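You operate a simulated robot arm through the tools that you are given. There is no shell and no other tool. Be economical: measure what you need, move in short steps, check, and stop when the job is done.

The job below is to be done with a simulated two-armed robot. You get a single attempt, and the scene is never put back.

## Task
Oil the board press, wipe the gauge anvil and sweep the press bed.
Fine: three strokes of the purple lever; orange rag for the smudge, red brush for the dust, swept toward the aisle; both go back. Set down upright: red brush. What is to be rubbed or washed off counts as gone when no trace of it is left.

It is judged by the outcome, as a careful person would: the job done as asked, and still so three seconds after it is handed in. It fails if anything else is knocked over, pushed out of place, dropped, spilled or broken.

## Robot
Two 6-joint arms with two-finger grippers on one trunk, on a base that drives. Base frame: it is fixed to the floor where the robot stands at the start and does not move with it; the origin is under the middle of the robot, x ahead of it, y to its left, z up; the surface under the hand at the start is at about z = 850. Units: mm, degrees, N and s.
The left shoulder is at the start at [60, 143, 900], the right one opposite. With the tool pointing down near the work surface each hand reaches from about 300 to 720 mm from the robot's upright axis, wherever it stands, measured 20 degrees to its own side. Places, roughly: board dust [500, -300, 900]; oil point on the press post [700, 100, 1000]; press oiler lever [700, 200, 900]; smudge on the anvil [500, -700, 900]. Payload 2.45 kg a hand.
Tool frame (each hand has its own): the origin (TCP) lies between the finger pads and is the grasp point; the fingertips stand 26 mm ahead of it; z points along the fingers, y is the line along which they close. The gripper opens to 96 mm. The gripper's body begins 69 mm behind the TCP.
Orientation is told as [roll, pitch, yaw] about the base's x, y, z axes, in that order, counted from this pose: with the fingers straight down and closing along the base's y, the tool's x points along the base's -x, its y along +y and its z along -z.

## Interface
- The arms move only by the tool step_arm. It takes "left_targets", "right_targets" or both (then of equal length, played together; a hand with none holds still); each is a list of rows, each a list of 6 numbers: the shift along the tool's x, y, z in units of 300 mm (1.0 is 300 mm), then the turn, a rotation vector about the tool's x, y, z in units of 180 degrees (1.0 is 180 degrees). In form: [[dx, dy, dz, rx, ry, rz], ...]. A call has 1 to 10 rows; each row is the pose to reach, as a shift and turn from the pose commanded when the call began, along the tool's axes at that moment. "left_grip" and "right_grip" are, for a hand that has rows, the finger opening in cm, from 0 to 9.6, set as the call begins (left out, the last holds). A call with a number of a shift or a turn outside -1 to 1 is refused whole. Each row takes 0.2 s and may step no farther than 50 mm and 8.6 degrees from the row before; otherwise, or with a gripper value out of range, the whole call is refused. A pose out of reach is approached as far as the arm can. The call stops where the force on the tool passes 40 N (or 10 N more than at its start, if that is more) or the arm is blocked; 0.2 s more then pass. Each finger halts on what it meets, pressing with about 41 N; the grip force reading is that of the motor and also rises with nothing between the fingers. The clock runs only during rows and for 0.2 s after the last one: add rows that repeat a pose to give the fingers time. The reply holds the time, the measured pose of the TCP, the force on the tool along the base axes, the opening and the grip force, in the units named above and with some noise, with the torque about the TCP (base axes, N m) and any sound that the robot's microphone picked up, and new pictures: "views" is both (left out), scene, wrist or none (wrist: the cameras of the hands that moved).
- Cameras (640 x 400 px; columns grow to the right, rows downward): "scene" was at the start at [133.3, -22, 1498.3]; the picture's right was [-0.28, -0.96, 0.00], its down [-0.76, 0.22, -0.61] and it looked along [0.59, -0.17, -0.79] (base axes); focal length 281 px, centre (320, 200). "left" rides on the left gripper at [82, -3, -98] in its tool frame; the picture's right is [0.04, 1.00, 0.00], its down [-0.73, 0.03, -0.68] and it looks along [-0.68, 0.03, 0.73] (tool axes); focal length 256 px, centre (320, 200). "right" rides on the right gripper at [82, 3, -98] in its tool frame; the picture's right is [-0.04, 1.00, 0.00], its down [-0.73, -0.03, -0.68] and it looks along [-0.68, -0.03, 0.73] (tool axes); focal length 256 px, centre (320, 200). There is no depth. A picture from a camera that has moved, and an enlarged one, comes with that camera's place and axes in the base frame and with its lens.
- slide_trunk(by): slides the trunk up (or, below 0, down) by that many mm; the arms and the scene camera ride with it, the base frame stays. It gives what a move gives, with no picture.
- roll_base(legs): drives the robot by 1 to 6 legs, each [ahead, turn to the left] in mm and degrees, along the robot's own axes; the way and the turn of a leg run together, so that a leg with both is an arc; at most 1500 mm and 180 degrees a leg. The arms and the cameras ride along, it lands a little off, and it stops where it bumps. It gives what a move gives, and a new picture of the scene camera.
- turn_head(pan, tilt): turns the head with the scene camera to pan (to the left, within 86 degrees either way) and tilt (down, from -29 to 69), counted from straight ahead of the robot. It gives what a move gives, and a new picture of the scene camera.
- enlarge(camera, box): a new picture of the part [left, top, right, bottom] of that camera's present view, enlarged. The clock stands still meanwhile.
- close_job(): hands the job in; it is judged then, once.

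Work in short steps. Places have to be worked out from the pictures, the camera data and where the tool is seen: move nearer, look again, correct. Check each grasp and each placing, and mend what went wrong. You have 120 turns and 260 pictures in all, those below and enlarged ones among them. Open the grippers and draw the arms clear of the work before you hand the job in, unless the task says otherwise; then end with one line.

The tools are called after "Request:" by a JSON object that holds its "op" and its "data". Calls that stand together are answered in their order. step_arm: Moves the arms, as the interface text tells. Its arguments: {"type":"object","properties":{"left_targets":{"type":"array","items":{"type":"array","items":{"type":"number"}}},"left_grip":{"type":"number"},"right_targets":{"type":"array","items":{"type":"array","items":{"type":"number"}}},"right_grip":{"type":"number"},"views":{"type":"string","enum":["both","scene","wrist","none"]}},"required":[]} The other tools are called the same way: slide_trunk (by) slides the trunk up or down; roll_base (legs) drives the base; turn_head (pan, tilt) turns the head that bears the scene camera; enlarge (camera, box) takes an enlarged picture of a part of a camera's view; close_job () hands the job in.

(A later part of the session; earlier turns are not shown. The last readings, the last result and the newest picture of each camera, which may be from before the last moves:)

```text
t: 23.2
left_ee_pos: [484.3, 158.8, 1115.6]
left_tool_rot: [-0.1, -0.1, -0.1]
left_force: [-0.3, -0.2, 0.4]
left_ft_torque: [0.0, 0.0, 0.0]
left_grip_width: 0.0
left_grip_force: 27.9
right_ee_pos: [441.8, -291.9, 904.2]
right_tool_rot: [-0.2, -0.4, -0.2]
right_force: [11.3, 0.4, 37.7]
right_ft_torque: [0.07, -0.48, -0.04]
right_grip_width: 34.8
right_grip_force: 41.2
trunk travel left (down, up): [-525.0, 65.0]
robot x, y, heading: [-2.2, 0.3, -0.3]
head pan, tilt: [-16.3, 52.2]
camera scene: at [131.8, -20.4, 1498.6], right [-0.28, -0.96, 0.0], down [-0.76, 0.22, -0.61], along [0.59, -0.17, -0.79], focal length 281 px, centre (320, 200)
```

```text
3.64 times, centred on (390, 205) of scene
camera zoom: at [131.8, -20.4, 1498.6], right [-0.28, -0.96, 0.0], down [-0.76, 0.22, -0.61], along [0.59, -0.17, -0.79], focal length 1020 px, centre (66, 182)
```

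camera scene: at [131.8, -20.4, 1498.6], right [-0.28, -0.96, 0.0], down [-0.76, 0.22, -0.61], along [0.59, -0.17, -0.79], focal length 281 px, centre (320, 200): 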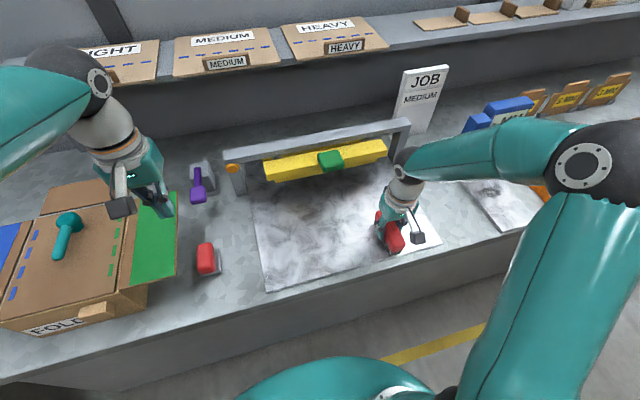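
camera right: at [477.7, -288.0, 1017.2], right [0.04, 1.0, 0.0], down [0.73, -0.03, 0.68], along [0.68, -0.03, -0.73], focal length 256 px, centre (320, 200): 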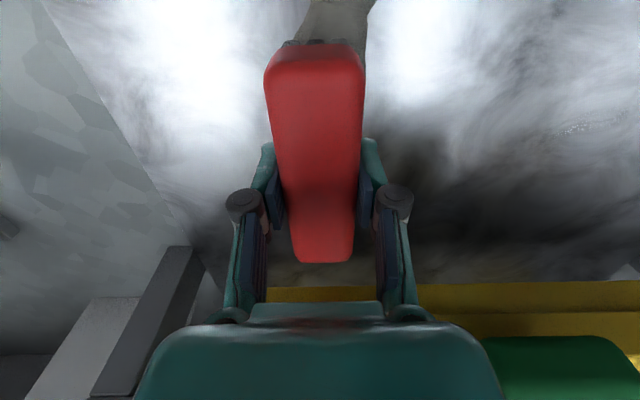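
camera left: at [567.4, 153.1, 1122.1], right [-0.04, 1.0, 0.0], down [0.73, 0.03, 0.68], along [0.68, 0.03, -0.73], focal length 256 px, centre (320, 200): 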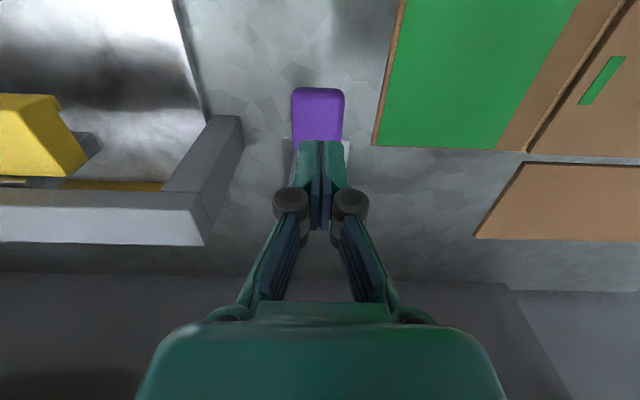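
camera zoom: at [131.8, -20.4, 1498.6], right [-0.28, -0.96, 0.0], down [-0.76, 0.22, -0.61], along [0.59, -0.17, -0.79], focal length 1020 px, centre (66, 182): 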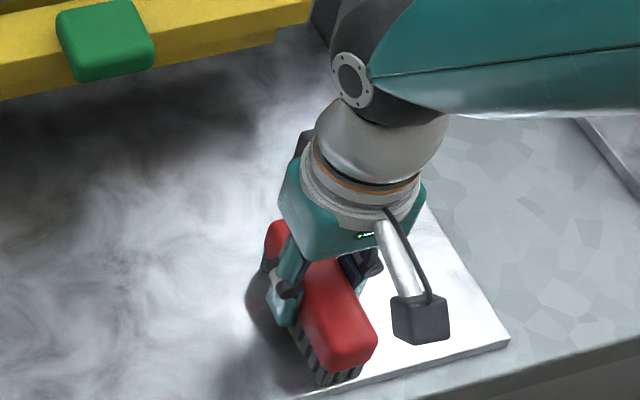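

One row was too long; I resend with smaller lifts.

Request:
{"op": "step_arm", "data": {"right_targets": [[0.05, 0, -0.008, 0, 0, 0], [0.12, 0, -0.01, 0, 0, 0], [0.19, 0, -0.01, 0, 0, 0], [0.26, 0, -0.01, 0, 0, 0], [0.33, 0, -0.01, 0, 0, 0], [0.38, 0, -0.01, 0, 0, 0], [0.38, 0, -0.14, 0, 0, 0], [0.38, 0, -0.28, 0, 0, 0], [0.38, 0, -0.38, 0, 0, 0]]}}

Request:
{"op": "enlarge", "data": {"camera": "scene", "box": [330, 150, 450, 260]}}

```text
t: 25.2
left_ee_pos: [485.4, 157.5, 1115.4]
left_tool_rot: [-0.1, 0.0, 0.0]
left_force: [0.7, 0.1, 0.5]
left_ft_torque: [0.01, -0.02, 0.0]
left_grip_width: 0.0
left_grip_force: 28.7
right_ee_pos: [324.0, -290.7, 1015.6]
right_tool_rot: [-0.1, 0.0, 0.0]
right_force: [-0.3, -0.5, -0.8]
right_ft_torque: [-0.01, 0.01, 0.01]
right_grip_width: 34.9
right_grip_force: 40.8
trunk travel left (down, up): [-525.0, 65.0]
robot x, y, heading: [-4.6, -1.6, -0.1]
head pan, tilt: [-16.3, 52.2]
camera scene: at [132.9, -21.9, 1498.3], right [-0.28, -0.96, 0.0], down [-0.76, 0.22, -0.61], along [0.59, -0.17, -0.79], focal length 281 px, centre (320, 200)
camera right: at [242.3, -287.4, 1113.8], right [0.04, 1.0, 0.0], down [0.73, -0.03, 0.68], along [0.68, -0.03, -0.73], focal length 256 px, centre (320, 200)
```

scene: 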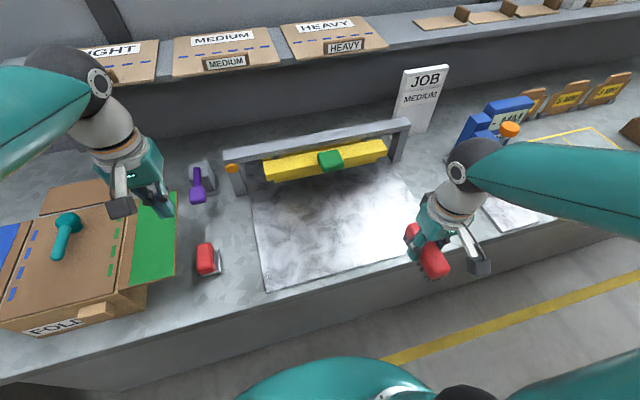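
right: 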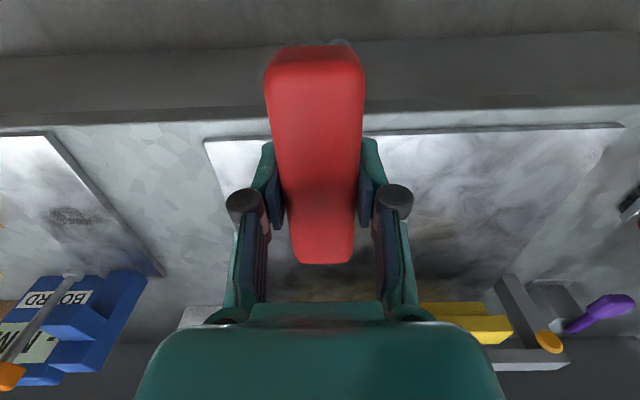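

```text
3.64 times, centred on (390, 205) of scene
camera zoom: at [132.9, -21.9, 1498.3], right [-0.28, -0.96, 0.0], down [-0.76, 0.22, -0.61], along [0.59, -0.17, -0.79], focal length 1020 px, centre (66, 182)
```

zoom: 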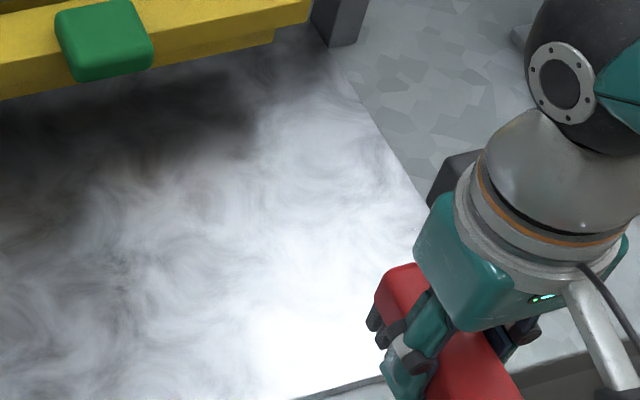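

The dust appears entirely gone. I carry the brush back to its spot [486.5,-503], stopping above.

Request:
{"op": "step_arm", "data": {"right_targets": [[-0.1, -0.12, 0, 0, 0, 0], [-0.2, -0.24, 0, 0, 0, 0], [-0.3, -0.36, 0, 0, 0, 0], [-0.4, -0.48, 0.05, 0, 0, 0], [-0.47, -0.6, 0.1, 0, 0, 0], [-0.542, -0.707, 0.2, 0, 0, 0], [-0.542, -0.707, 0.33, 0, 0, 0], [-0.542, -0.707, 0.33, 0, 0, 0]]}}

Request:
{"op": "enlarge", "data": {"camera": "scene", "box": [320, 140, 480, 260]}}

```text
t: 27.0
left_ee_pos: [484.4, 158.7, 1115.9]
left_tool_rot: [-0.1, 0.1, -0.1]
left_force: [0.2, 0.2, 0.0]
left_ft_torque: [0.01, 0.01, 0.02]
left_grip_width: 0.1
left_grip_force: 28.7
right_ee_pos: [489.7, -504.2, 916.8]
right_tool_rot: [0.0, 0.0, 0.0]
right_force: [-1.1, 0.7, -0.7]
right_ft_torque: [0.0, -0.01, -0.01]
right_grip_width: 34.5
right_grip_force: 41.0
trunk travel left (down, up): [-525.0, 65.0]
robot x, y, heading: [2.8, 3.2, -0.0]
head pan, tilt: [-16.3, 52.2]
camera scene: at [133.8, -22.1, 1498.2], right [-0.28, -0.96, 0.0], down [-0.76, 0.22, -0.61], along [0.59, -0.17, -0.79], focal length 281 px, centre (320, 200)
camera right: at [406.6, -499.6, 1014.6], right [0.04, 1.0, 0.0], down [0.73, -0.03, 0.68], along [0.68, -0.03, -0.73], focal length 256 px, centre (320, 200)
```

scene: 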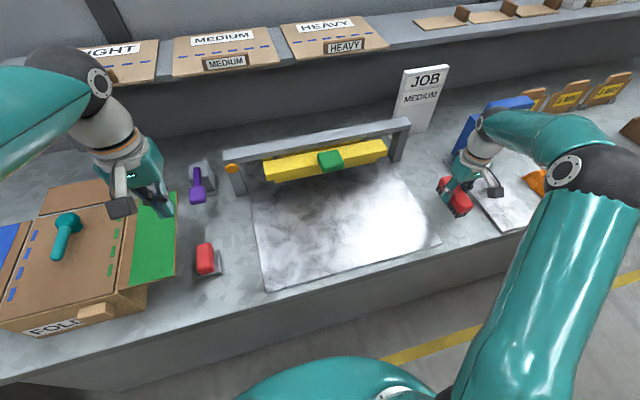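
right: 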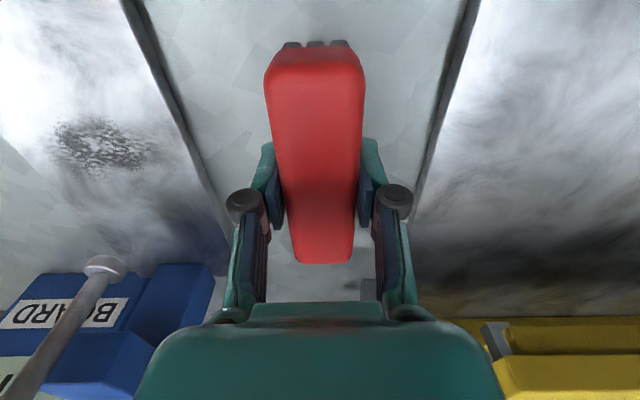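

```text
3.33 times, centred on (400, 200) of scene
camera zoom: at [133.8, -22.1, 1498.2], right [-0.28, -0.96, 0.0], down [-0.76, 0.22, -0.61], along [0.59, -0.17, -0.79], focal length 935 px, centre (53, 200)
```

zoom: 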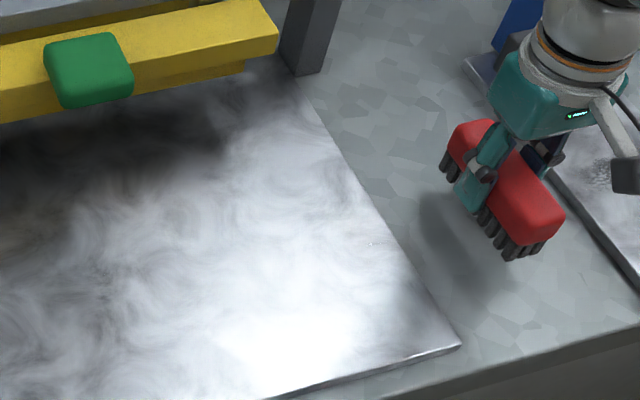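

The bed is clean. I lower the brush onto the bench in small steps.

Request:
{"op": "step_arm", "data": {"right_targets": [[0.008, 0.003, 0.04, 0, 0, 0], [0.008, 0.003, 0.06, 0, 0, 0], [0.008, 0.003, 0.07, 0, 0, 0], [0.008, 0.003, 0.077, 0, 0, 0]], "views": "none"}}

```text
t: 28.0
left_ee_pos: [486.5, 158.8, 1113.8]
left_tool_rot: [-0.1, 0.1, 0.0]
left_force: [0.0, 0.1, 0.1]
left_ft_torque: [0.03, -0.01, 0.03]
left_grip_width: 0.1
left_grip_force: 28.9
right_ee_pos: [485.5, -501.6, 892.9]
right_tool_rot: [0.0, 0.0, 0.1]
right_force: [0.7, 0.4, -2.6]
right_ft_torque: [-0.06, 0.0, 0.0]
right_grip_width: 34.7
right_grip_force: 40.7
trunk travel left (down, up): [-525.0, 65.0]
robot x, y, heading: [2.5, 1.1, -0.2]
head pan, tilt: [-16.3, 52.2]
```

No contact force yet; I lower 1 mm at a time.

Request:
{"op": "step_arm", "data": {"right_targets": [[0, 0, 0.003, 0, 0, 0], [0, 0, 0.006, 0, 0, 0]], "views": "none"}}

```text
t: 28.6
left_ee_pos: [485.8, 156.9, 1114.4]
left_tool_rot: [-0.2, 0.1, 0.1]
left_force: [-0.5, -0.4, 0.3]
left_ft_torque: [0.0, 0.0, 0.01]
left_grip_width: 0.1
left_grip_force: 28.7
right_ee_pos: [486.4, -501.7, 893.4]
right_tool_rot: [0.0, 0.0, 0.0]
right_force: [-0.4, -0.2, -0.9]
right_ft_torque: [0.03, -0.07, 0.01]
right_grip_width: 34.5
right_grip_force: 41.5
trunk travel left (down, up): [-525.0, 65.0]
robot x, y, heading: [-3.7, -1.8, -0.0]
head pan, tilt: [-16.3, 52.2]
```

Request:
{"op": "step_arm", "data": {"right_targets": [[0, 0, 0.005, 0, 0, 0], [0, 0, 0.008, 0, 0, 0]], "views": "scene"}}

Request:
{"op": "enlarge", "data": {"camera": "scene", "box": [410, 150, 510, 220]}}

```text
t: 29.2
left_ee_pos: [483.4, 158.5, 1115.6]
left_tool_rot: [0.0, 0.0, 0.0]
left_force: [-0.6, 0.3, 0.7]
left_ft_torque: [0.0, -0.03, -0.01]
left_grip_width: 0.1
left_grip_force: 29.0
right_ee_pos: [486.0, -501.3, 891.0]
right_tool_rot: [-0.1, -0.2, 0.0]
right_force: [0.5, -0.5, 14.8]
right_ft_torque: [0.14, 0.58, 0.0]
right_grip_width: 34.6
right_grip_force: 40.8
trunk travel left (down, up): [-525.0, 65.0]
robot x, y, heading: [1.6, 0.7, 0.2]
head pan, tilt: [-16.3, 52.2]
camera scene: at [132.4, -20.8, 1498.7], right [-0.28, -0.96, 0.0], down [-0.76, 0.22, -0.61], along [0.59, -0.17, -0.79], focal length 281 px, centre (320, 200)
```

scene: 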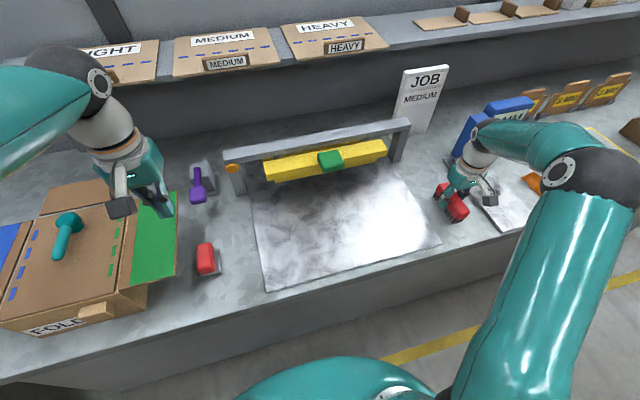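

```text
5.71 times, centred on (460, 185) of scene
camera zoom: at [132.4, -20.8, 1498.7], right [-0.28, -0.96, 0.0], down [-0.76, 0.22, -0.61], along [0.59, -0.17, -0.79], focal length 1603 px, centre (-480, 286)
```

zoom: 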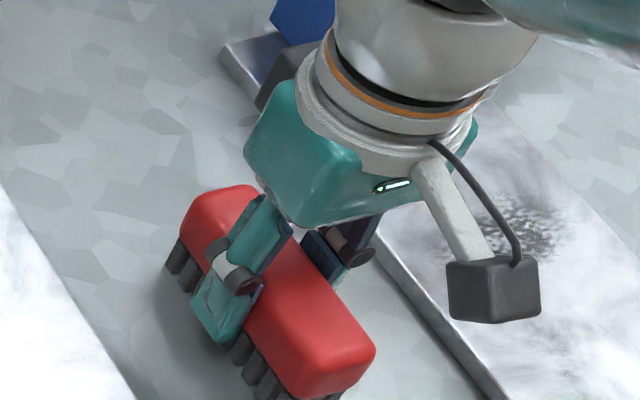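

Firm contact; brush stands on its bristles at its place. I ease 1.5 mm, open, and rise.

Request:
{"op": "step_arm", "data": {"right_targets": [[0, 0, -0.004, 0, 0, 0], [0, 0, -0.004, 0, 0, 0], [0, 0, -0.004, 0, 0, 0], [0, 0, -0.004, 0, 0, 0]], "right_grip": 6.5, "views": "none"}}

Request:
{"op": "step_arm", "data": {"right_targets": [[0, 0, -0.08, 0, 0, 0], [0, 0, -0.2, 0, 0, 0], [0, 0, -0.35, 0, 0, 0], [0, 0, -0.5, 0, 0, 0], [0.1, 0.05, -0.62, 0, 0, 0], [0.2, 0.1, -0.74, 0, 0, 0], [0.3, 0.15, -0.85, 0, 0, 0], [0.4, 0.22, -0.95, 0, 0, 0]]}}

Request:
{"op": "enlarge", "data": {"camera": "scene", "box": [410, 150, 510, 220]}}

```text
t: 30.2
left_ee_pos: [485.7, 158.8, 1115.0]
left_tool_rot: [-0.1, 0.1, 0.0]
left_force: [0.4, 0.1, 0.4]
left_ft_torque: [0.02, -0.01, 0.01]
left_grip_width: 0.0
left_grip_force: 29.0
right_ee_pos: [485.0, -501.3, 890.6]
right_tool_rot: [-0.1, 0.0, 0.0]
right_force: [-1.6, -0.3, 0.5]
right_ft_torque: [-0.03, 0.01, -0.02]
right_grip_width: 64.9
right_grip_force: 0.0
trunk travel left (down, up): [-525.0, 65.0]
robot x, y, heading: [-3.0, 0.5, -0.0]
head pan, tilt: [-16.3, 52.2]
```

```text
t: 32.0
left_ee_pos: [484.6, 160.1, 1117.3]
left_tool_rot: [0.0, 0.0, -0.1]
left_force: [-0.3, 0.5, 0.6]
left_ft_torque: [-0.01, -0.02, 0.02]
left_grip_width: 0.0
left_grip_force: 28.9
right_ee_pos: [365.9, -434.6, 1176.2]
right_tool_rot: [0.0, -0.1, 0.0]
right_force: [0.3, -0.9, 0.3]
right_ft_torque: [-0.02, 0.0, 0.0]
right_grip_width: 65.3
right_grip_force: 0.1
trunk travel left (down, up): [-525.0, 65.0]
robot x, y, heading: [1.2, 0.0, -0.1]
head pan, tilt: [-16.3, 52.2]
camera scene: at [131.9, -21.2, 1498.4], right [-0.28, -0.96, 0.0], down [-0.76, 0.22, -0.61], along [0.59, -0.17, -0.79], focal length 281 px, centre (320, 200)
camera right: at [282.8, -431.7, 1272.9], right [0.04, 1.0, 0.0], down [0.73, -0.03, 0.68], along [0.68, -0.03, -0.73], focal length 256 px, centre (320, 200)
```

scene: 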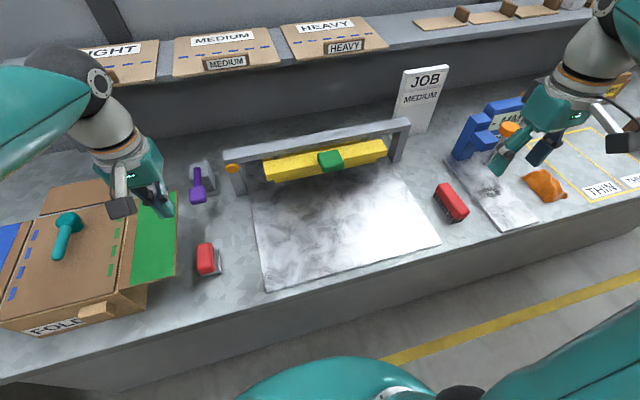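
right: 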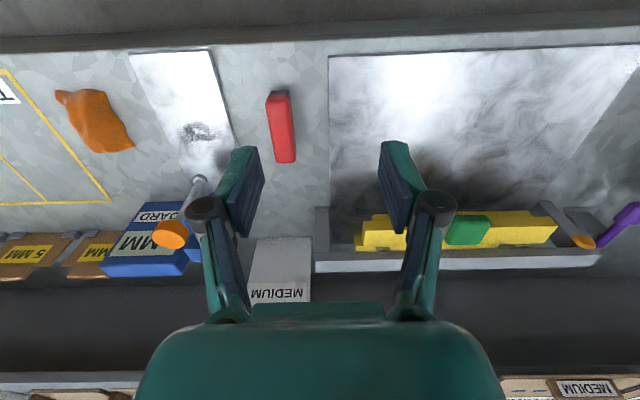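

```text
5.71 times, centred on (460, 185) of scene
camera zoom: at [131.9, -21.2, 1498.4], right [-0.28, -0.96, 0.0], down [-0.76, 0.22, -0.61], along [0.59, -0.17, -0.79], focal length 1603 px, centre (-480, 286)
```

zoom: 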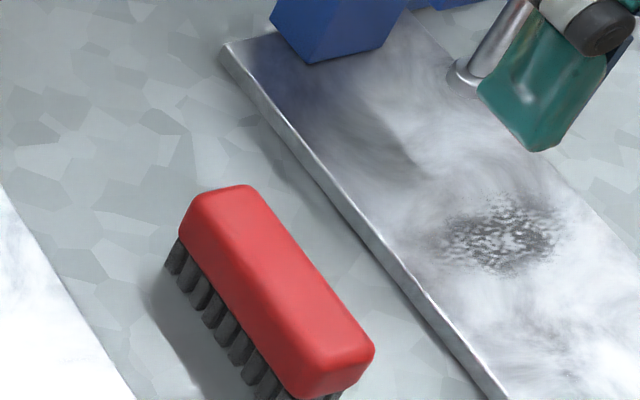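

Brush is upright on its own spot; bed clean. Now I retract the left hand and look to the right side before driving along the bench to reach the rag.

Request:
{"op": "step_arm", "data": {"left_targets": [[0.1, 0, -0.05, 0, 0, 0], [0.2, 0, -0.1, 0, 0, 0], [0.3, 0, -0.15, 0, 0, 0], [0.4, 0, -0.2, 0, 0, 0], [0.45, 0, -0.25, 0, 0, 0]], "views": "none"}}

Request:
{"op": "turn_head", "data": {"pan": -86, "tilt": 45}}

Request:
{"op": "turn_head", "data": {"pan": 86, "tilt": 45}}

```text
t: 33.2
left_ee_pos: [350.3, 159.0, 1188.7]
left_tool_rot: [-0.1, 0.1, 0.0]
left_force: [-0.7, -0.7, -0.8]
left_ft_torque: [0.0, 0.0, -0.01]
left_grip_width: 0.0
left_grip_force: 28.2
right_ee_pos: [366.4, -435.4, 1175.0]
right_tool_rot: [0.0, 0.1, 0.0]
right_force: [0.2, 0.3, 0.1]
right_ft_torque: [0.01, -0.01, -0.01]
right_grip_width: 65.1
right_grip_force: 0.0
trunk travel left (down, up): [-525.0, 65.0]
robot x, y, heading: [-2.0, -3.2, 0.0]
head pan, tilt: [-16.3, 52.2]
```

```text
t: 34.6
left_ee_pos: [351.8, 157.6, 1187.9]
left_tool_rot: [0.0, -0.1, 0.1]
left_force: [0.3, 1.0, -0.5]
left_ft_torque: [0.01, 0.0, 0.0]
left_grip_width: 0.0
left_grip_force: 28.2
right_ee_pos: [366.2, -437.2, 1174.8]
right_tool_rot: [0.0, 0.0, 0.0]
right_force: [0.3, 0.6, -0.4]
right_ft_torque: [0.0, 0.0, -0.01]
right_grip_width: 65.2
right_grip_force: 0.0
trunk travel left (down, up): [-525.0, 65.0]
robot x, y, heading: [2.4, -2.1, 0.2]
head pan, tilt: [-85.9, 45.0]
camera scene: at [67.1, -82.0, 1508.1], right [-1.0, -0.07, 0.0], down [-0.05, 0.71, -0.71], along [0.05, -0.71, -0.71], focal length 281 px, centre (320, 200)
```

scene: 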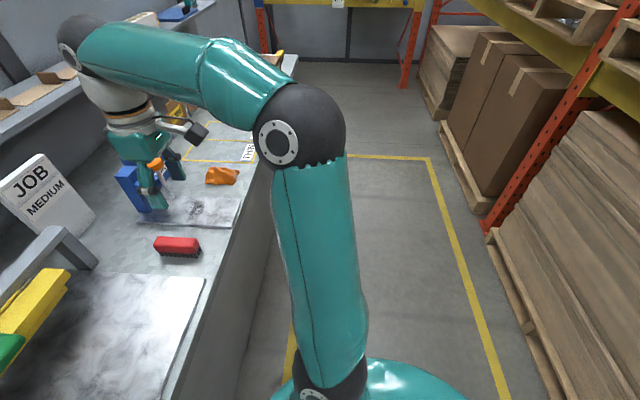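

```text
t: 37.2
left_ee_pos: [352.0, 158.9, 1189.1]
left_tool_rot: [0.0, 0.0, 0.0]
left_force: [0.4, -0.3, 0.7]
left_ft_torque: [0.0, 0.02, 0.03]
left_grip_width: 0.1
left_grip_force: 28.1
right_ee_pos: [365.8, -436.0, 1173.9]
right_tool_rot: [0.0, -0.1, 0.0]
right_force: [-0.6, 0.0, -0.7]
right_ft_torque: [0.01, 0.0, -0.02]
right_grip_width: 64.8
right_grip_force: 0.0
trunk travel left (down, up): [-525.0, 65.0]
robot x, y, heading: [-2.0, 1.3, -0.0]
head pan, tilt: [85.9, 45.0]
camera scene: at [67.0, 80.2, 1508.1], right [1.0, -0.07, 0.0], down [-0.05, -0.71, -0.71], along [0.05, 0.71, -0.71], focal length 281 px, centre (320, 200)
```

scene: 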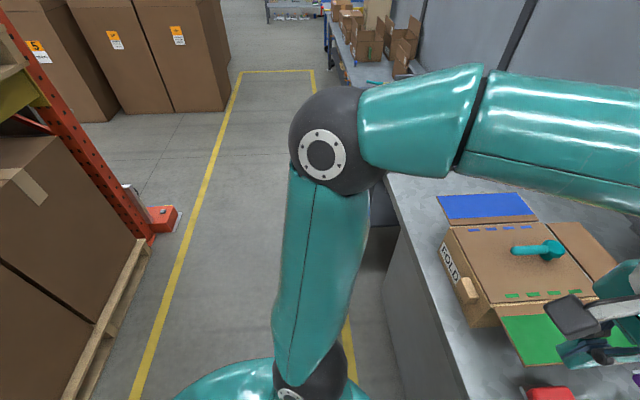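

The aisle is clear (racks ~0.9 m behind). I back up 150, turn right, drive 500 along the bench, turn back and return.

Request:
{"op": "turn_head", "data": {"pan": -16, "tilt": 52}}

Request:
{"op": "roll_base", "data": {"legs": [[-150, 0], [0, -90], [510, 0], [0, 90]]}}

```text
t: 39.0
left_ee_pos: [350.9, 156.8, 1189.8]
left_tool_rot: [0.0, 0.0, 0.0]
left_force: [1.6, -0.5, 1.2]
left_ft_torque: [-0.01, -0.01, -0.01]
left_grip_width: 0.0
left_grip_force: 28.0
right_ee_pos: [366.3, -435.0, 1174.6]
right_tool_rot: [0.0, 0.0, 0.0]
right_force: [0.3, 0.3, 0.5]
right_ft_torque: [-0.01, 0.02, 0.02]
right_grip_width: 65.2
right_grip_force: 0.0
trunk travel left (down, up): [-525.0, 65.0]
robot x, y, heading: [-0.3, -0.1, -0.0]
head pan, tilt: [-16.0, 52.0]
camera scene: at [133.5, -21.6, 1498.5], right [-0.28, -0.96, 0.0], down [-0.76, 0.22, -0.62], along [0.59, -0.17, -0.79], focal length 281 px, centre (320, 200)
```

scene: 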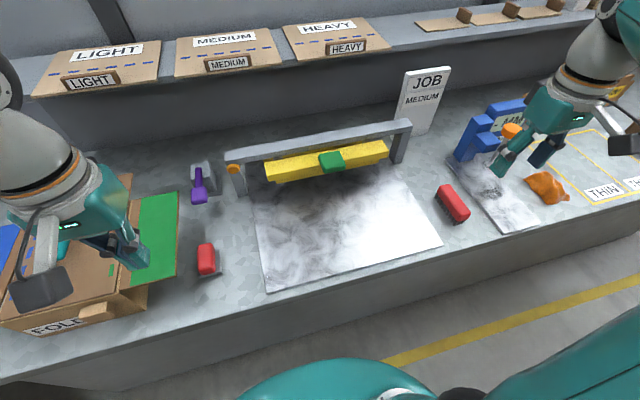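

```text
t: 43.9
left_ee_pos: [74.9, -317.7, 1190.2]
left_tool_rot: [0.0, 0.1, -78.3]
left_force: [-1.2, -0.4, 0.0]
left_ft_torque: [0.07, -0.08, -0.01]
left_grip_width: 0.1
left_grip_force: 28.8
right_ee_pos: [-502.1, -453.7, 1173.8]
right_tool_rot: [0.1, 0.0, -78.2]
right_force: [-0.8, -0.1, -0.7]
right_ft_torque: [0.02, -0.05, -0.03]
right_grip_width: 65.2
right_grip_force: 0.1
trunk travel left (down, up): [-525.0, 65.0]
robot x, y, heading: [-109.6, 6.2, -79.6]
head pan, tilt: [-16.0, 52.0]
stopped in leg 2: the robot was blocked; the commanded pose is now the measured one
camera scene: at [-107.2, -131.3, 1498.3], right [-1.0, 0.1, 0.0], down [0.08, 0.79, -0.61], along [-0.06, -0.61, -0.79], focal length 281 px, centre (320, 200)
```

scene: 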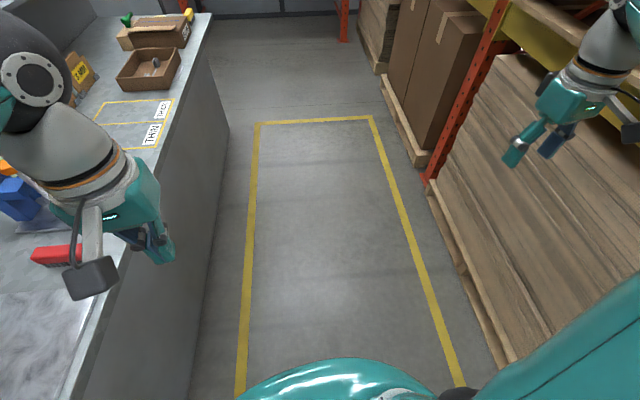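

The turn was blocked at −80°. I check what is touching by looking around.

Request:
{"op": "turn_head", "data": {"pan": -80, "tilt": 35}}

Request:
{"op": "turn_head", "data": {"pan": 70, "tilt": 50}}

```text
t: 45.2
left_ee_pos: [78.8, -316.1, 1190.3]
left_tool_rot: [0.0, -0.1, -78.3]
left_force: [0.2, 0.8, 0.0]
left_ft_torque: [-0.01, -0.03, 0.01]
left_grip_width: 0.0
left_grip_force: 28.5
right_ee_pos: [-498.9, -452.0, 1177.1]
right_tool_rot: [0.0, -0.1, -78.4]
right_force: [0.8, -0.2, 0.0]
right_ft_torque: [0.0, 0.01, -0.02]
right_grip_width: 64.9
right_grip_force: 0.1
trunk travel left (down, up): [-525.0, 65.0]
robot x, y, heading: [-110.3, 5.0, -79.5]
head pan, tilt: [-80.0, 35.0]
camera scene: at [-179.1, -85.4, 1522.9], right [-0.35, 0.94, 0.0], down [0.54, 0.2, -0.82], along [-0.77, -0.29, -0.57], focal length 281 px, centre (320, 200)
```

scene: 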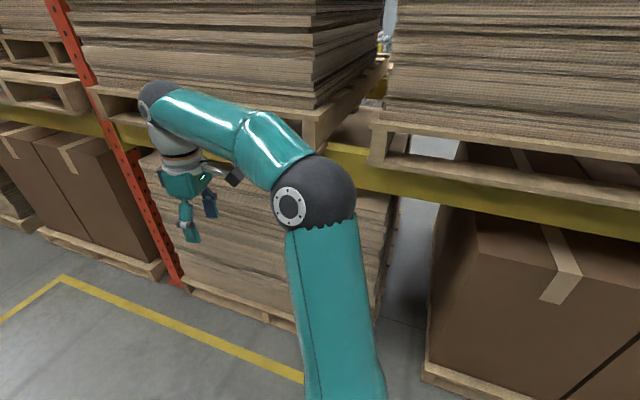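

```text
t: 47.6
left_ee_pos: [78.0, -316.4, 1189.7]
left_tool_rot: [-0.3, 0.1, -78.2]
left_force: [0.3, 0.2, -0.5]
left_ft_torque: [0.03, 0.0, 0.02]
left_grip_width: 0.0
left_grip_force: 28.3
right_ee_pos: [-499.8, -451.0, 1175.1]
right_tool_rot: [-0.1, 0.0, -78.4]
right_force: [-0.3, -0.2, -0.3]
right_ft_torque: [-0.01, 0.02, 0.03]
right_grip_width: 64.9
right_grip_force: 0.1
trunk travel left (down, up): [-525.0, 65.0]
robot x, y, heading: [-110.9, 7.4, -79.5]
head pan, tilt: [70.0, 50.0]
camera scene: at [-20.7, -67.2, 1501.2], right [-0.17, -0.99, 0.0], down [-0.76, 0.13, -0.64], along [0.63, -0.11, -0.77], focal length 281 px, centre (320, 200)
```

scene: 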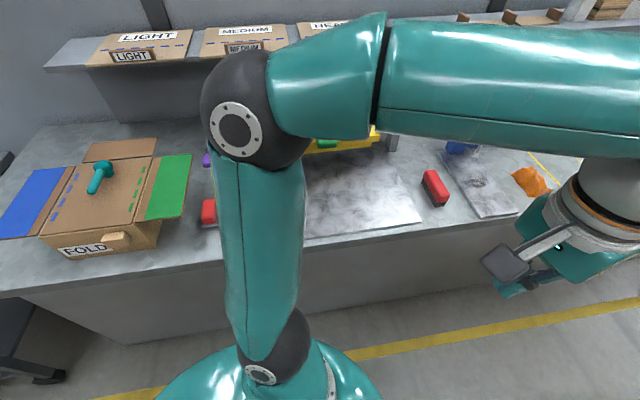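

Probably the right elbow/wrist met the rack goods; nothing is displaced. I draw the right hand inward, away from the rack.

Request:
{"op": "step_arm", "data": {"right_targets": [[0, 0.12, 0, 0, 0, 0], [0, 0.24, 0, 0, 0, 0], [0, 0.36, 0, 0, 0, 0], [0, 0.48, 0, 0, 0, 0], [0, 0.6, 0, 0, 0, 0], [0, 0.7, 0, 0, 0, 0]], "views": "none"}}

Request:
{"op": "turn_head", "data": {"pan": -80, "tilt": 35}}

```text
t: 49.0
left_ee_pos: [79.8, -314.6, 1190.5]
left_tool_rot: [-0.1, 0.0, -78.1]
left_force: [0.4, -0.5, -0.1]
left_ft_torque: [0.0, 0.01, -0.01]
left_grip_width: 0.0
left_grip_force: 28.2
right_ee_pos: [-292.2, -408.6, 1177.7]
right_tool_rot: [0.0, -0.1, -78.3]
right_force: [-0.3, -0.2, 0.2]
right_ft_torque: [-0.05, 0.02, 0.01]
right_grip_width: 65.3
right_grip_force: 0.1
trunk travel left (down, up): [-525.0, 65.0]
robot x, y, heading: [-109.3, 8.2, -79.2]
head pan, tilt: [70.0, 50.0]
```

```text
t: 51.3
left_ee_pos: [78.6, -316.8, 1190.6]
left_tool_rot: [-0.1, 0.0, -78.2]
left_force: [-0.5, -0.5, 0.8]
left_ft_torque: [0.01, 0.0, -0.02]
left_grip_width: 0.2
left_grip_force: 29.0
right_ee_pos: [-294.6, -408.6, 1177.0]
right_tool_rot: [-0.2, -0.1, -78.3]
right_force: [-0.3, 0.3, -0.4]
right_ft_torque: [0.0, 0.02, 0.0]
right_grip_width: 64.9
right_grip_force: 0.0
trunk travel left (down, up): [-525.0, 65.0]
robot x, y, heading: [-111.1, 5.6, -79.4]
head pan, tilt: [-80.0, 35.0]
camera scene: at [-179.1, -85.2, 1522.9], right [-0.35, 0.94, 0.0], down [0.54, 0.2, -0.82], along [-0.77, -0.29, -0.57], focal length 281 px, centre (320, 200)
```

scene: 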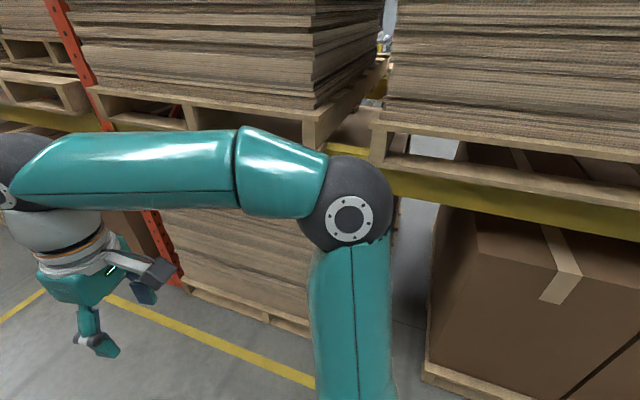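

Clear of the rack. I drive 500 along this heading and turn back to face the bench.

Request:
{"op": "roll_base", "data": {"legs": [[500, 0], [0, 79.4]]}}

Request:
{"op": "turn_head", "data": {"pan": -16, "tilt": 52}}

```text
t: 58.4
left_ee_pos: [337.5, -362.3, 1189.7]
left_tool_rot: [-0.2, -0.1, 1.2]
left_force: [-0.4, 1.8, 0.6]
left_ft_torque: [-0.11, 0.0, 0.0]
left_grip_width: 0.1
left_grip_force: 28.4
right_ee_pos: [359.2, -745.1, 1178.8]
right_tool_rot: [-0.3, -0.1, 1.2]
right_force: [-0.3, 0.5, 0.6]
right_ft_torque: [-0.06, 0.01, -0.01]
right_grip_width: 64.9
right_grip_force: 0.1
trunk travel left (down, up): [-525.0, 65.0]
robot x, y, heading: [-12.1, -533.5, -0.8]
head pan, tilt: [-80.0, 35.0]
stopped in leg 2: the robot was blocked; the commanded pose is now the measured one
camera scene: at [60.6, -618.8, 1523.3], right [-0.99, -0.16, 0.0], down [-0.09, 0.56, -0.82], along [0.13, -0.81, -0.57], focal length 281 px, centre (320, 200)
```

scene: 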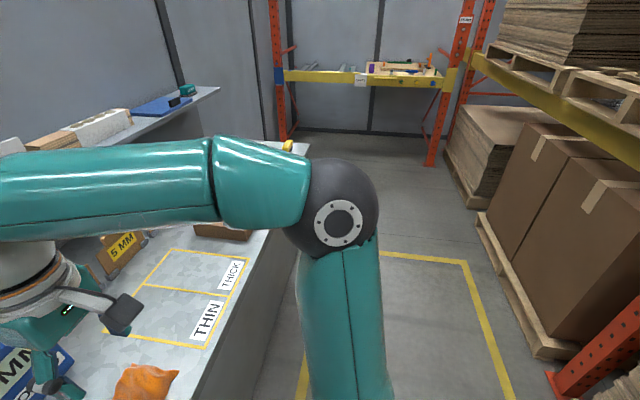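

```text
t: 59.8
left_ee_pos: [336.3, -365.0, 1191.7]
left_tool_rot: [-0.2, 0.0, 1.1]
left_force: [0.1, -0.4, -0.1]
left_ft_torque: [-0.01, -0.03, -0.02]
left_grip_width: 0.2
left_grip_force: 28.7
right_ee_pos: [359.7, -749.6, 1177.8]
right_tool_rot: [0.0, 0.0, 1.0]
right_force: [-0.7, -0.1, 0.8]
right_ft_torque: [0.0, -0.04, -0.01]
right_grip_width: 65.0
right_grip_force: 0.0
trunk travel left (down, up): [-525.0, 65.0]
robot x, y, heading: [-9.2, -533.3, -0.8]
head pan, tilt: [-16.0, 52.0]
camera scene: at [118.6, -558.3, 1498.5], right [-0.29, -0.96, 0.0], down [-0.75, 0.23, -0.62], along [0.59, -0.18, -0.79], focal length 281 px, centre (320, 200)
```

scene: 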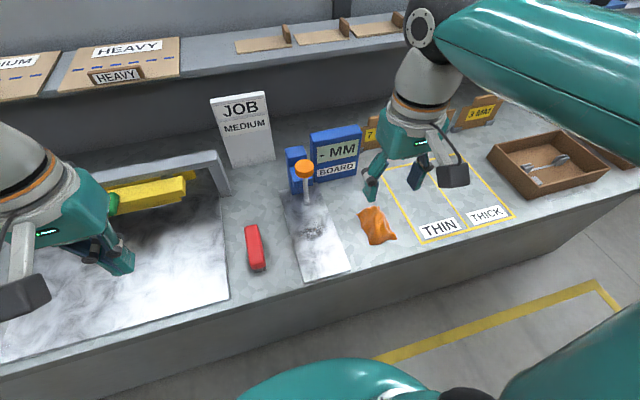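

The robot now faces the bench at y≈−533. Rag is at about [464,−820]. I bring the right hand above it for a close look.

Request:
{"op": "step_arm", "data": {"right_targets": [[-0.05, -0.06, 0.1, 0, 0, 0], [-0.12, -0.13, 0.2, 0, 0, 0], [-0.18, -0.2, 0.3, 0, 0, 0], [-0.22, -0.25, 0.4, 0, 0, 0], [-0.22, -0.25, 0.45, 0, 0, 0], [-0.22, -0.25, 0.45, 0, 0, 0]], "right_grip": 9.6}}

Request:
{"op": "enlarge", "data": {"camera": "scene", "box": [270, 150, 430, 290]}}

```text
t: 61.1
left_ee_pos: [336.7, -366.2, 1190.2]
left_tool_rot: [-0.1, -0.1, 1.1]
left_force: [-0.5, 0.3, -0.6]
left_ft_torque: [-0.03, 0.05, -0.01]
left_grip_width: 0.1
left_grip_force: 29.0
right_ee_pos: [427.5, -824.0, 1042.5]
right_tool_rot: [0.1, 0.0, 1.1]
right_force: [0.0, -0.4, -0.9]
right_ft_torque: [0.03, 0.0, 0.01]
right_grip_width: 96.1
right_grip_force: 0.0
trunk travel left (down, up): [-525.0, 65.0]
robot x, y, heading: [-15.2, -530.7, -0.8]
head pan, tilt: [-16.0, 52.0]
camera scene: at [118.8, -558.2, 1498.5], right [-0.29, -0.96, 0.0], down [-0.75, 0.23, -0.62], along [0.59, -0.18, -0.79], focal length 281 px, centre (320, 200)
camera right: at [344.7, -822.1, 1139.9], right [0.02, 1.0, 0.0], down [0.73, -0.02, 0.68], along [0.68, -0.01, -0.73], focal length 256 px, centre (320, 200)
```

scene: 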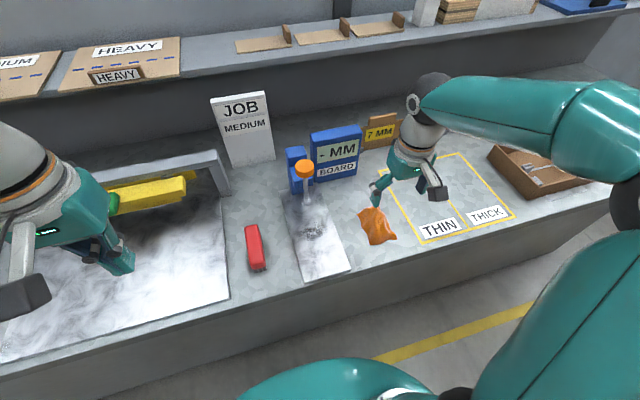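
right: 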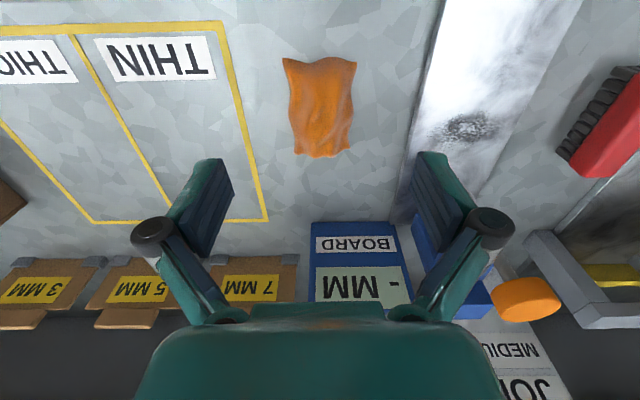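

```text
2.86 times, centred on (350, 220) of scene
camera zoom: at [118.8, -558.2, 1498.5], right [-0.29, -0.96, 0.0], down [-0.75, 0.23, -0.62], along [0.59, -0.18, -0.79], focal length 802 px, centre (234, 143)
```

zoom: 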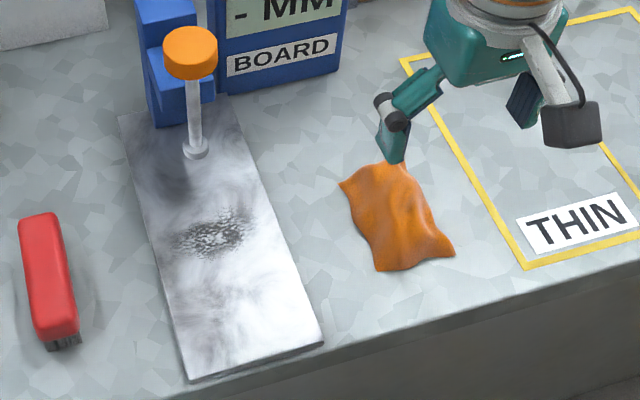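

Rag centre ≈[470,−822], ~114 x 70 mm along x; smudge ≈[498,−653] ±35; gauge spindle at [596,−663] to avoid. I descend over the rag.

Request:
{"op": "step_arm", "data": {"right_targets": [[-0.07, 0.003, 0.1, 0, 0, 0], [-0.142, 0.005, 0.22, 0, 0, 0], [-0.142, 0.005, 0.34, 0, 0, 0], [-0.142, 0.005, 0.42, 0, 0, 0], [-0.142, 0.005, 0.42, 0, 0, 0]]}}

Request:
{"op": "enlarge", "data": {"camera": "scene", "box": [330, 150, 450, 250]}}

```text
t: 62.4
left_ee_pos: [335.8, -366.4, 1191.4]
left_tool_rot: [0.0, 0.0, 1.1]
left_force: [0.9, -0.3, 0.1]
left_ft_torque: [-0.01, 0.01, 0.01]
left_grip_width: 0.2
left_grip_force: 28.0
right_ee_pos: [469.4, -822.2, 916.5]
right_tool_rot: [0.0, -0.1, 0.9]
right_force: [0.0, 0.1, -0.7]
right_ft_torque: [-0.02, -0.01, 0.02]
right_grip_width: 96.3
right_grip_force: 0.1
trunk travel left (down, up): [-525.0, 65.0]
robot x, y, heading: [-15.1, -536.4, -1.1]
head pan, tilt: [-16.0, 52.0]
camera scene: at [118.4, -558.1, 1498.6], right [-0.29, -0.96, 0.0], down [-0.75, 0.23, -0.62], along [0.59, -0.18, -0.79], focal length 281 px, centre (320, 200)
camera right: at [387.2, -820.1, 1014.3], right [0.02, 1.0, 0.0], down [0.73, -0.02, 0.68], along [0.68, -0.02, -0.73], focal length 256 px, centre (320, 200)
```

scene: 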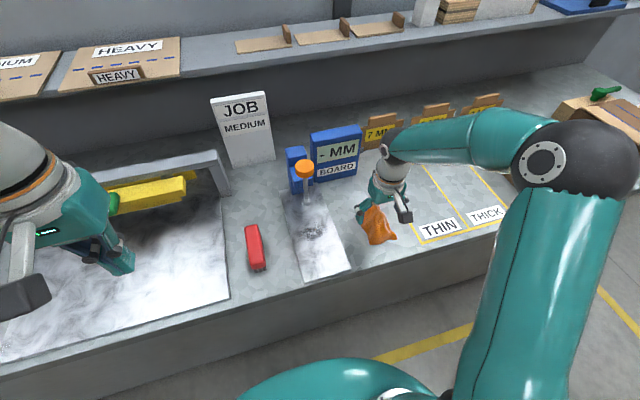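
right: 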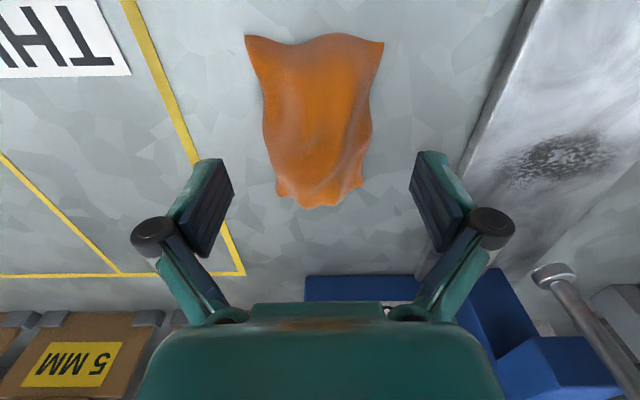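

```text
4.00 times, centred on (390, 200) of scene
camera zoom: at [118.4, -558.1, 1498.6], right [-0.29, -0.96, 0.0], down [-0.75, 0.23, -0.62], along [0.59, -0.18, -0.79], focal length 1122 px, centre (40, 200)
```

zoom: 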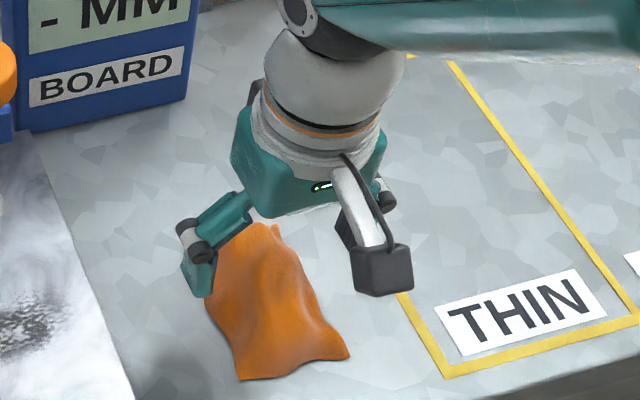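

Aligned. I descend to TCP z≈883 and close gently on the rag.

Request:
{"op": "step_arm", "data": {"right_targets": [[0, 0, 0.05, 0, 0, 0], [0, 0, 0.09, 0, 0, 0], [0, 0, 0.11, 0, 0, 0]], "views": "none"}}

Request:
{"op": "step_arm", "data": {"right_targets": [[0, 0, 0, 0, 0, 0], [0, 0, 0, 0, 0, 0], [0, 0, 0, 0, 0, 0], [0, 0, 0, 0, 0, 0], [0, 0, 0, 0, 0, 0]], "right_grip": 0}}

Request:
{"op": "enlarge", "data": {"camera": "scene", "box": [330, 150, 450, 250]}}

```text
t: 63.1
left_ee_pos: [337.4, -364.2, 1191.4]
left_tool_rot: [-0.1, 0.0, 1.0]
left_force: [0.4, -0.3, 0.6]
left_ft_torque: [0.0, -0.01, 0.01]
left_grip_width: 0.0
left_grip_force: 28.4
right_ee_pos: [470.7, -821.4, 883.0]
right_tool_rot: [-0.1, -0.1, 1.0]
right_force: [-0.1, -0.2, -0.4]
right_ft_torque: [0.0, 0.03, -0.03]
right_grip_width: 96.0
right_grip_force: 0.0
trunk travel left (down, up): [-525.0, 65.0]
robot x, y, heading: [-15.0, -534.8, -1.0]
head pan, tilt: [-16.0, 52.0]
```

```text
t: 64.3
left_ee_pos: [336.7, -366.2, 1192.1]
left_tool_rot: [-0.1, 0.0, 1.1]
left_force: [0.1, -0.2, -0.1]
left_ft_torque: [0.04, -0.03, 0.0]
left_grip_width: 0.1
left_grip_force: 28.8
right_ee_pos: [470.1, -821.5, 884.5]
right_tool_rot: [0.0, -0.2, 1.0]
right_force: [0.2, 0.0, 0.8]
right_ft_torque: [-0.07, 0.03, -0.05]
right_grip_width: 59.0
right_grip_force: 41.1
trunk travel left (down, up): [-525.0, 65.0]
robot x, y, heading: [-11.6, -535.9, -0.9]
head pan, tilt: [-16.0, 52.0]
camera scene: at [118.7, -558.1, 1498.5], right [-0.29, -0.96, 0.0], down [-0.75, 0.23, -0.62], along [0.59, -0.18, -0.79], focal length 281 px, centre (320, 200)
camera right: at [387.3, -819.9, 981.1], right [0.02, 1.0, 0.0], down [0.73, -0.02, 0.68], along [0.68, -0.01, -0.73], focal length 256 px, centre (320, 200)
```

scene: 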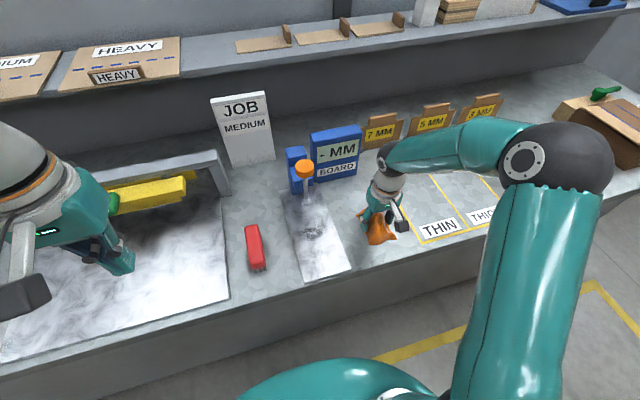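
right: 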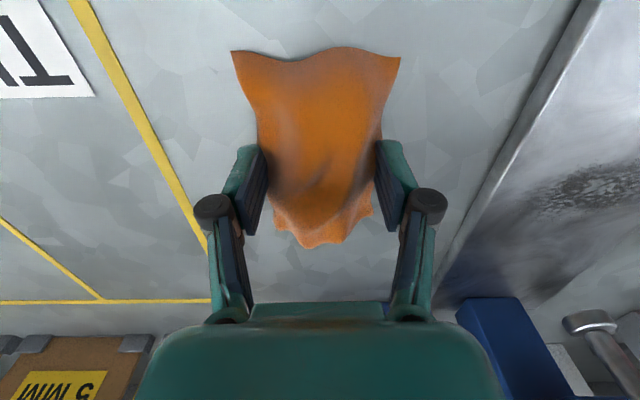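

```text
4.00 times, centred on (390, 200) of scene
camera zoom: at [118.7, -558.1, 1498.5], right [-0.29, -0.96, 0.0], down [-0.75, 0.23, -0.62], along [0.59, -0.18, -0.79], focal length 1122 px, centre (40, 200)
```

zoom: 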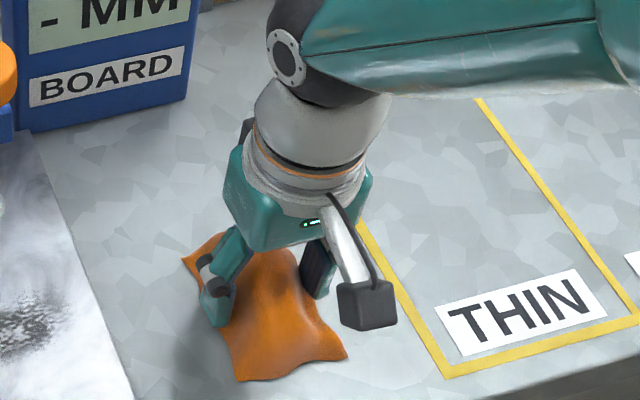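

Rag gripped (59 mm wide). I lift it and carry it over the smudge, staying above the anvil.

Request:
{"op": "step_arm", "data": {"right_targets": [[0, 0, -0.1, 0, 0, 0], [0, 0, -0.2, 0, 0, 0], [-0.03, 0.14, -0.22, 0, 0, 0], [-0.06, 0.28, -0.22, 0, 0, 0], [-0.1, 0.42, -0.22, 0, 0, 0], [-0.1, 0.56, -0.22, 0, 0, 0], [-0.1, 0.56, -0.15, 0, 0, 0], [-0.1, 0.56, -0.15, 0, 0, 0]]}}

Request:
{"op": "enlarge", "data": {"camera": "scene", "box": [260, 150, 380, 290]}}

```text
t: 65.7
left_ee_pos: [336.8, -365.5, 1190.8]
left_tool_rot: [0.0, 0.0, 1.2]
left_force: [-0.2, 0.7, -0.4]
left_ft_torque: [-0.06, 0.02, -0.01]
left_grip_width: 0.0
left_grip_force: 27.9
right_ee_pos: [494.0, -684.2, 950.2]
right_tool_rot: [-0.6, 0.7, 0.1]
right_force: [-8.1, -8.4, 2.4]
right_ft_torque: [0.89, -0.9, -0.28]
right_grip_width: 59.2
right_grip_force: 41.4
trunk travel left (down, up): [-525.0, 65.0]
robot x, y, heading: [-14.1, -534.7, -0.9]
head pan, tilt: [-16.0, 52.0]
stopped in row 6 (right hand): the force on the tool passed its limit at 66 N (the readings are from after the stop); the commanded pose is now the measured one
camera scene: at [118.5, -557.7, 1498.6], right [-0.29, -0.96, 0.0], down [-0.75, 0.23, -0.62], along [0.59, -0.18, -0.79], focal length 281 px, centre (320, 200)
camera right: at [413.0, -680.6, 1048.0], right [0.04, 1.0, -0.01], down [0.74, -0.02, 0.67], along [0.67, -0.03, -0.74], focal length 256 px, centre (320, 200)
```

scene: 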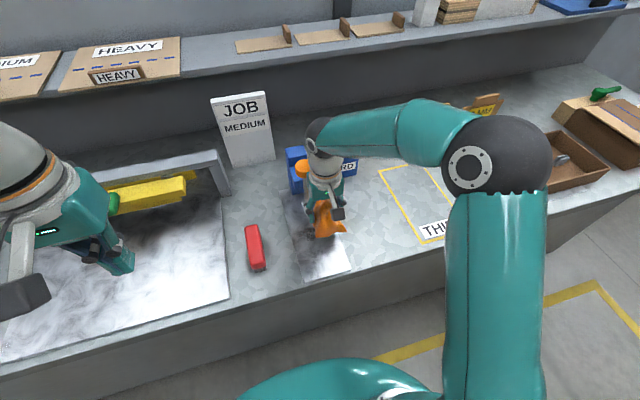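
right: 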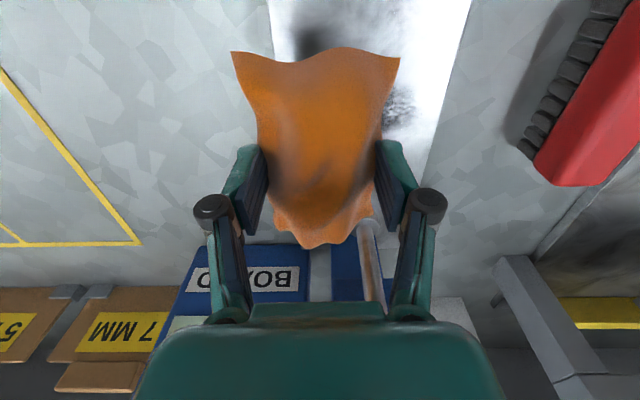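

```text
2.86 times, centred on (320, 220) of scene
camera zoom: at [118.5, -557.7, 1498.6], right [-0.29, -0.96, 0.0], down [-0.75, 0.23, -0.62], along [0.59, -0.18, -0.79], focal length 802 px, centre (320, 143)
```

zoom: 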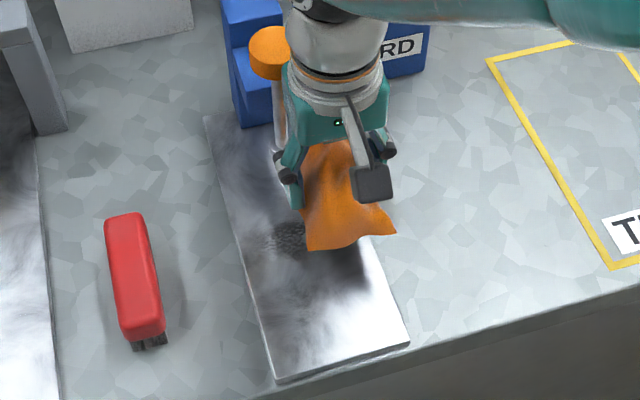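

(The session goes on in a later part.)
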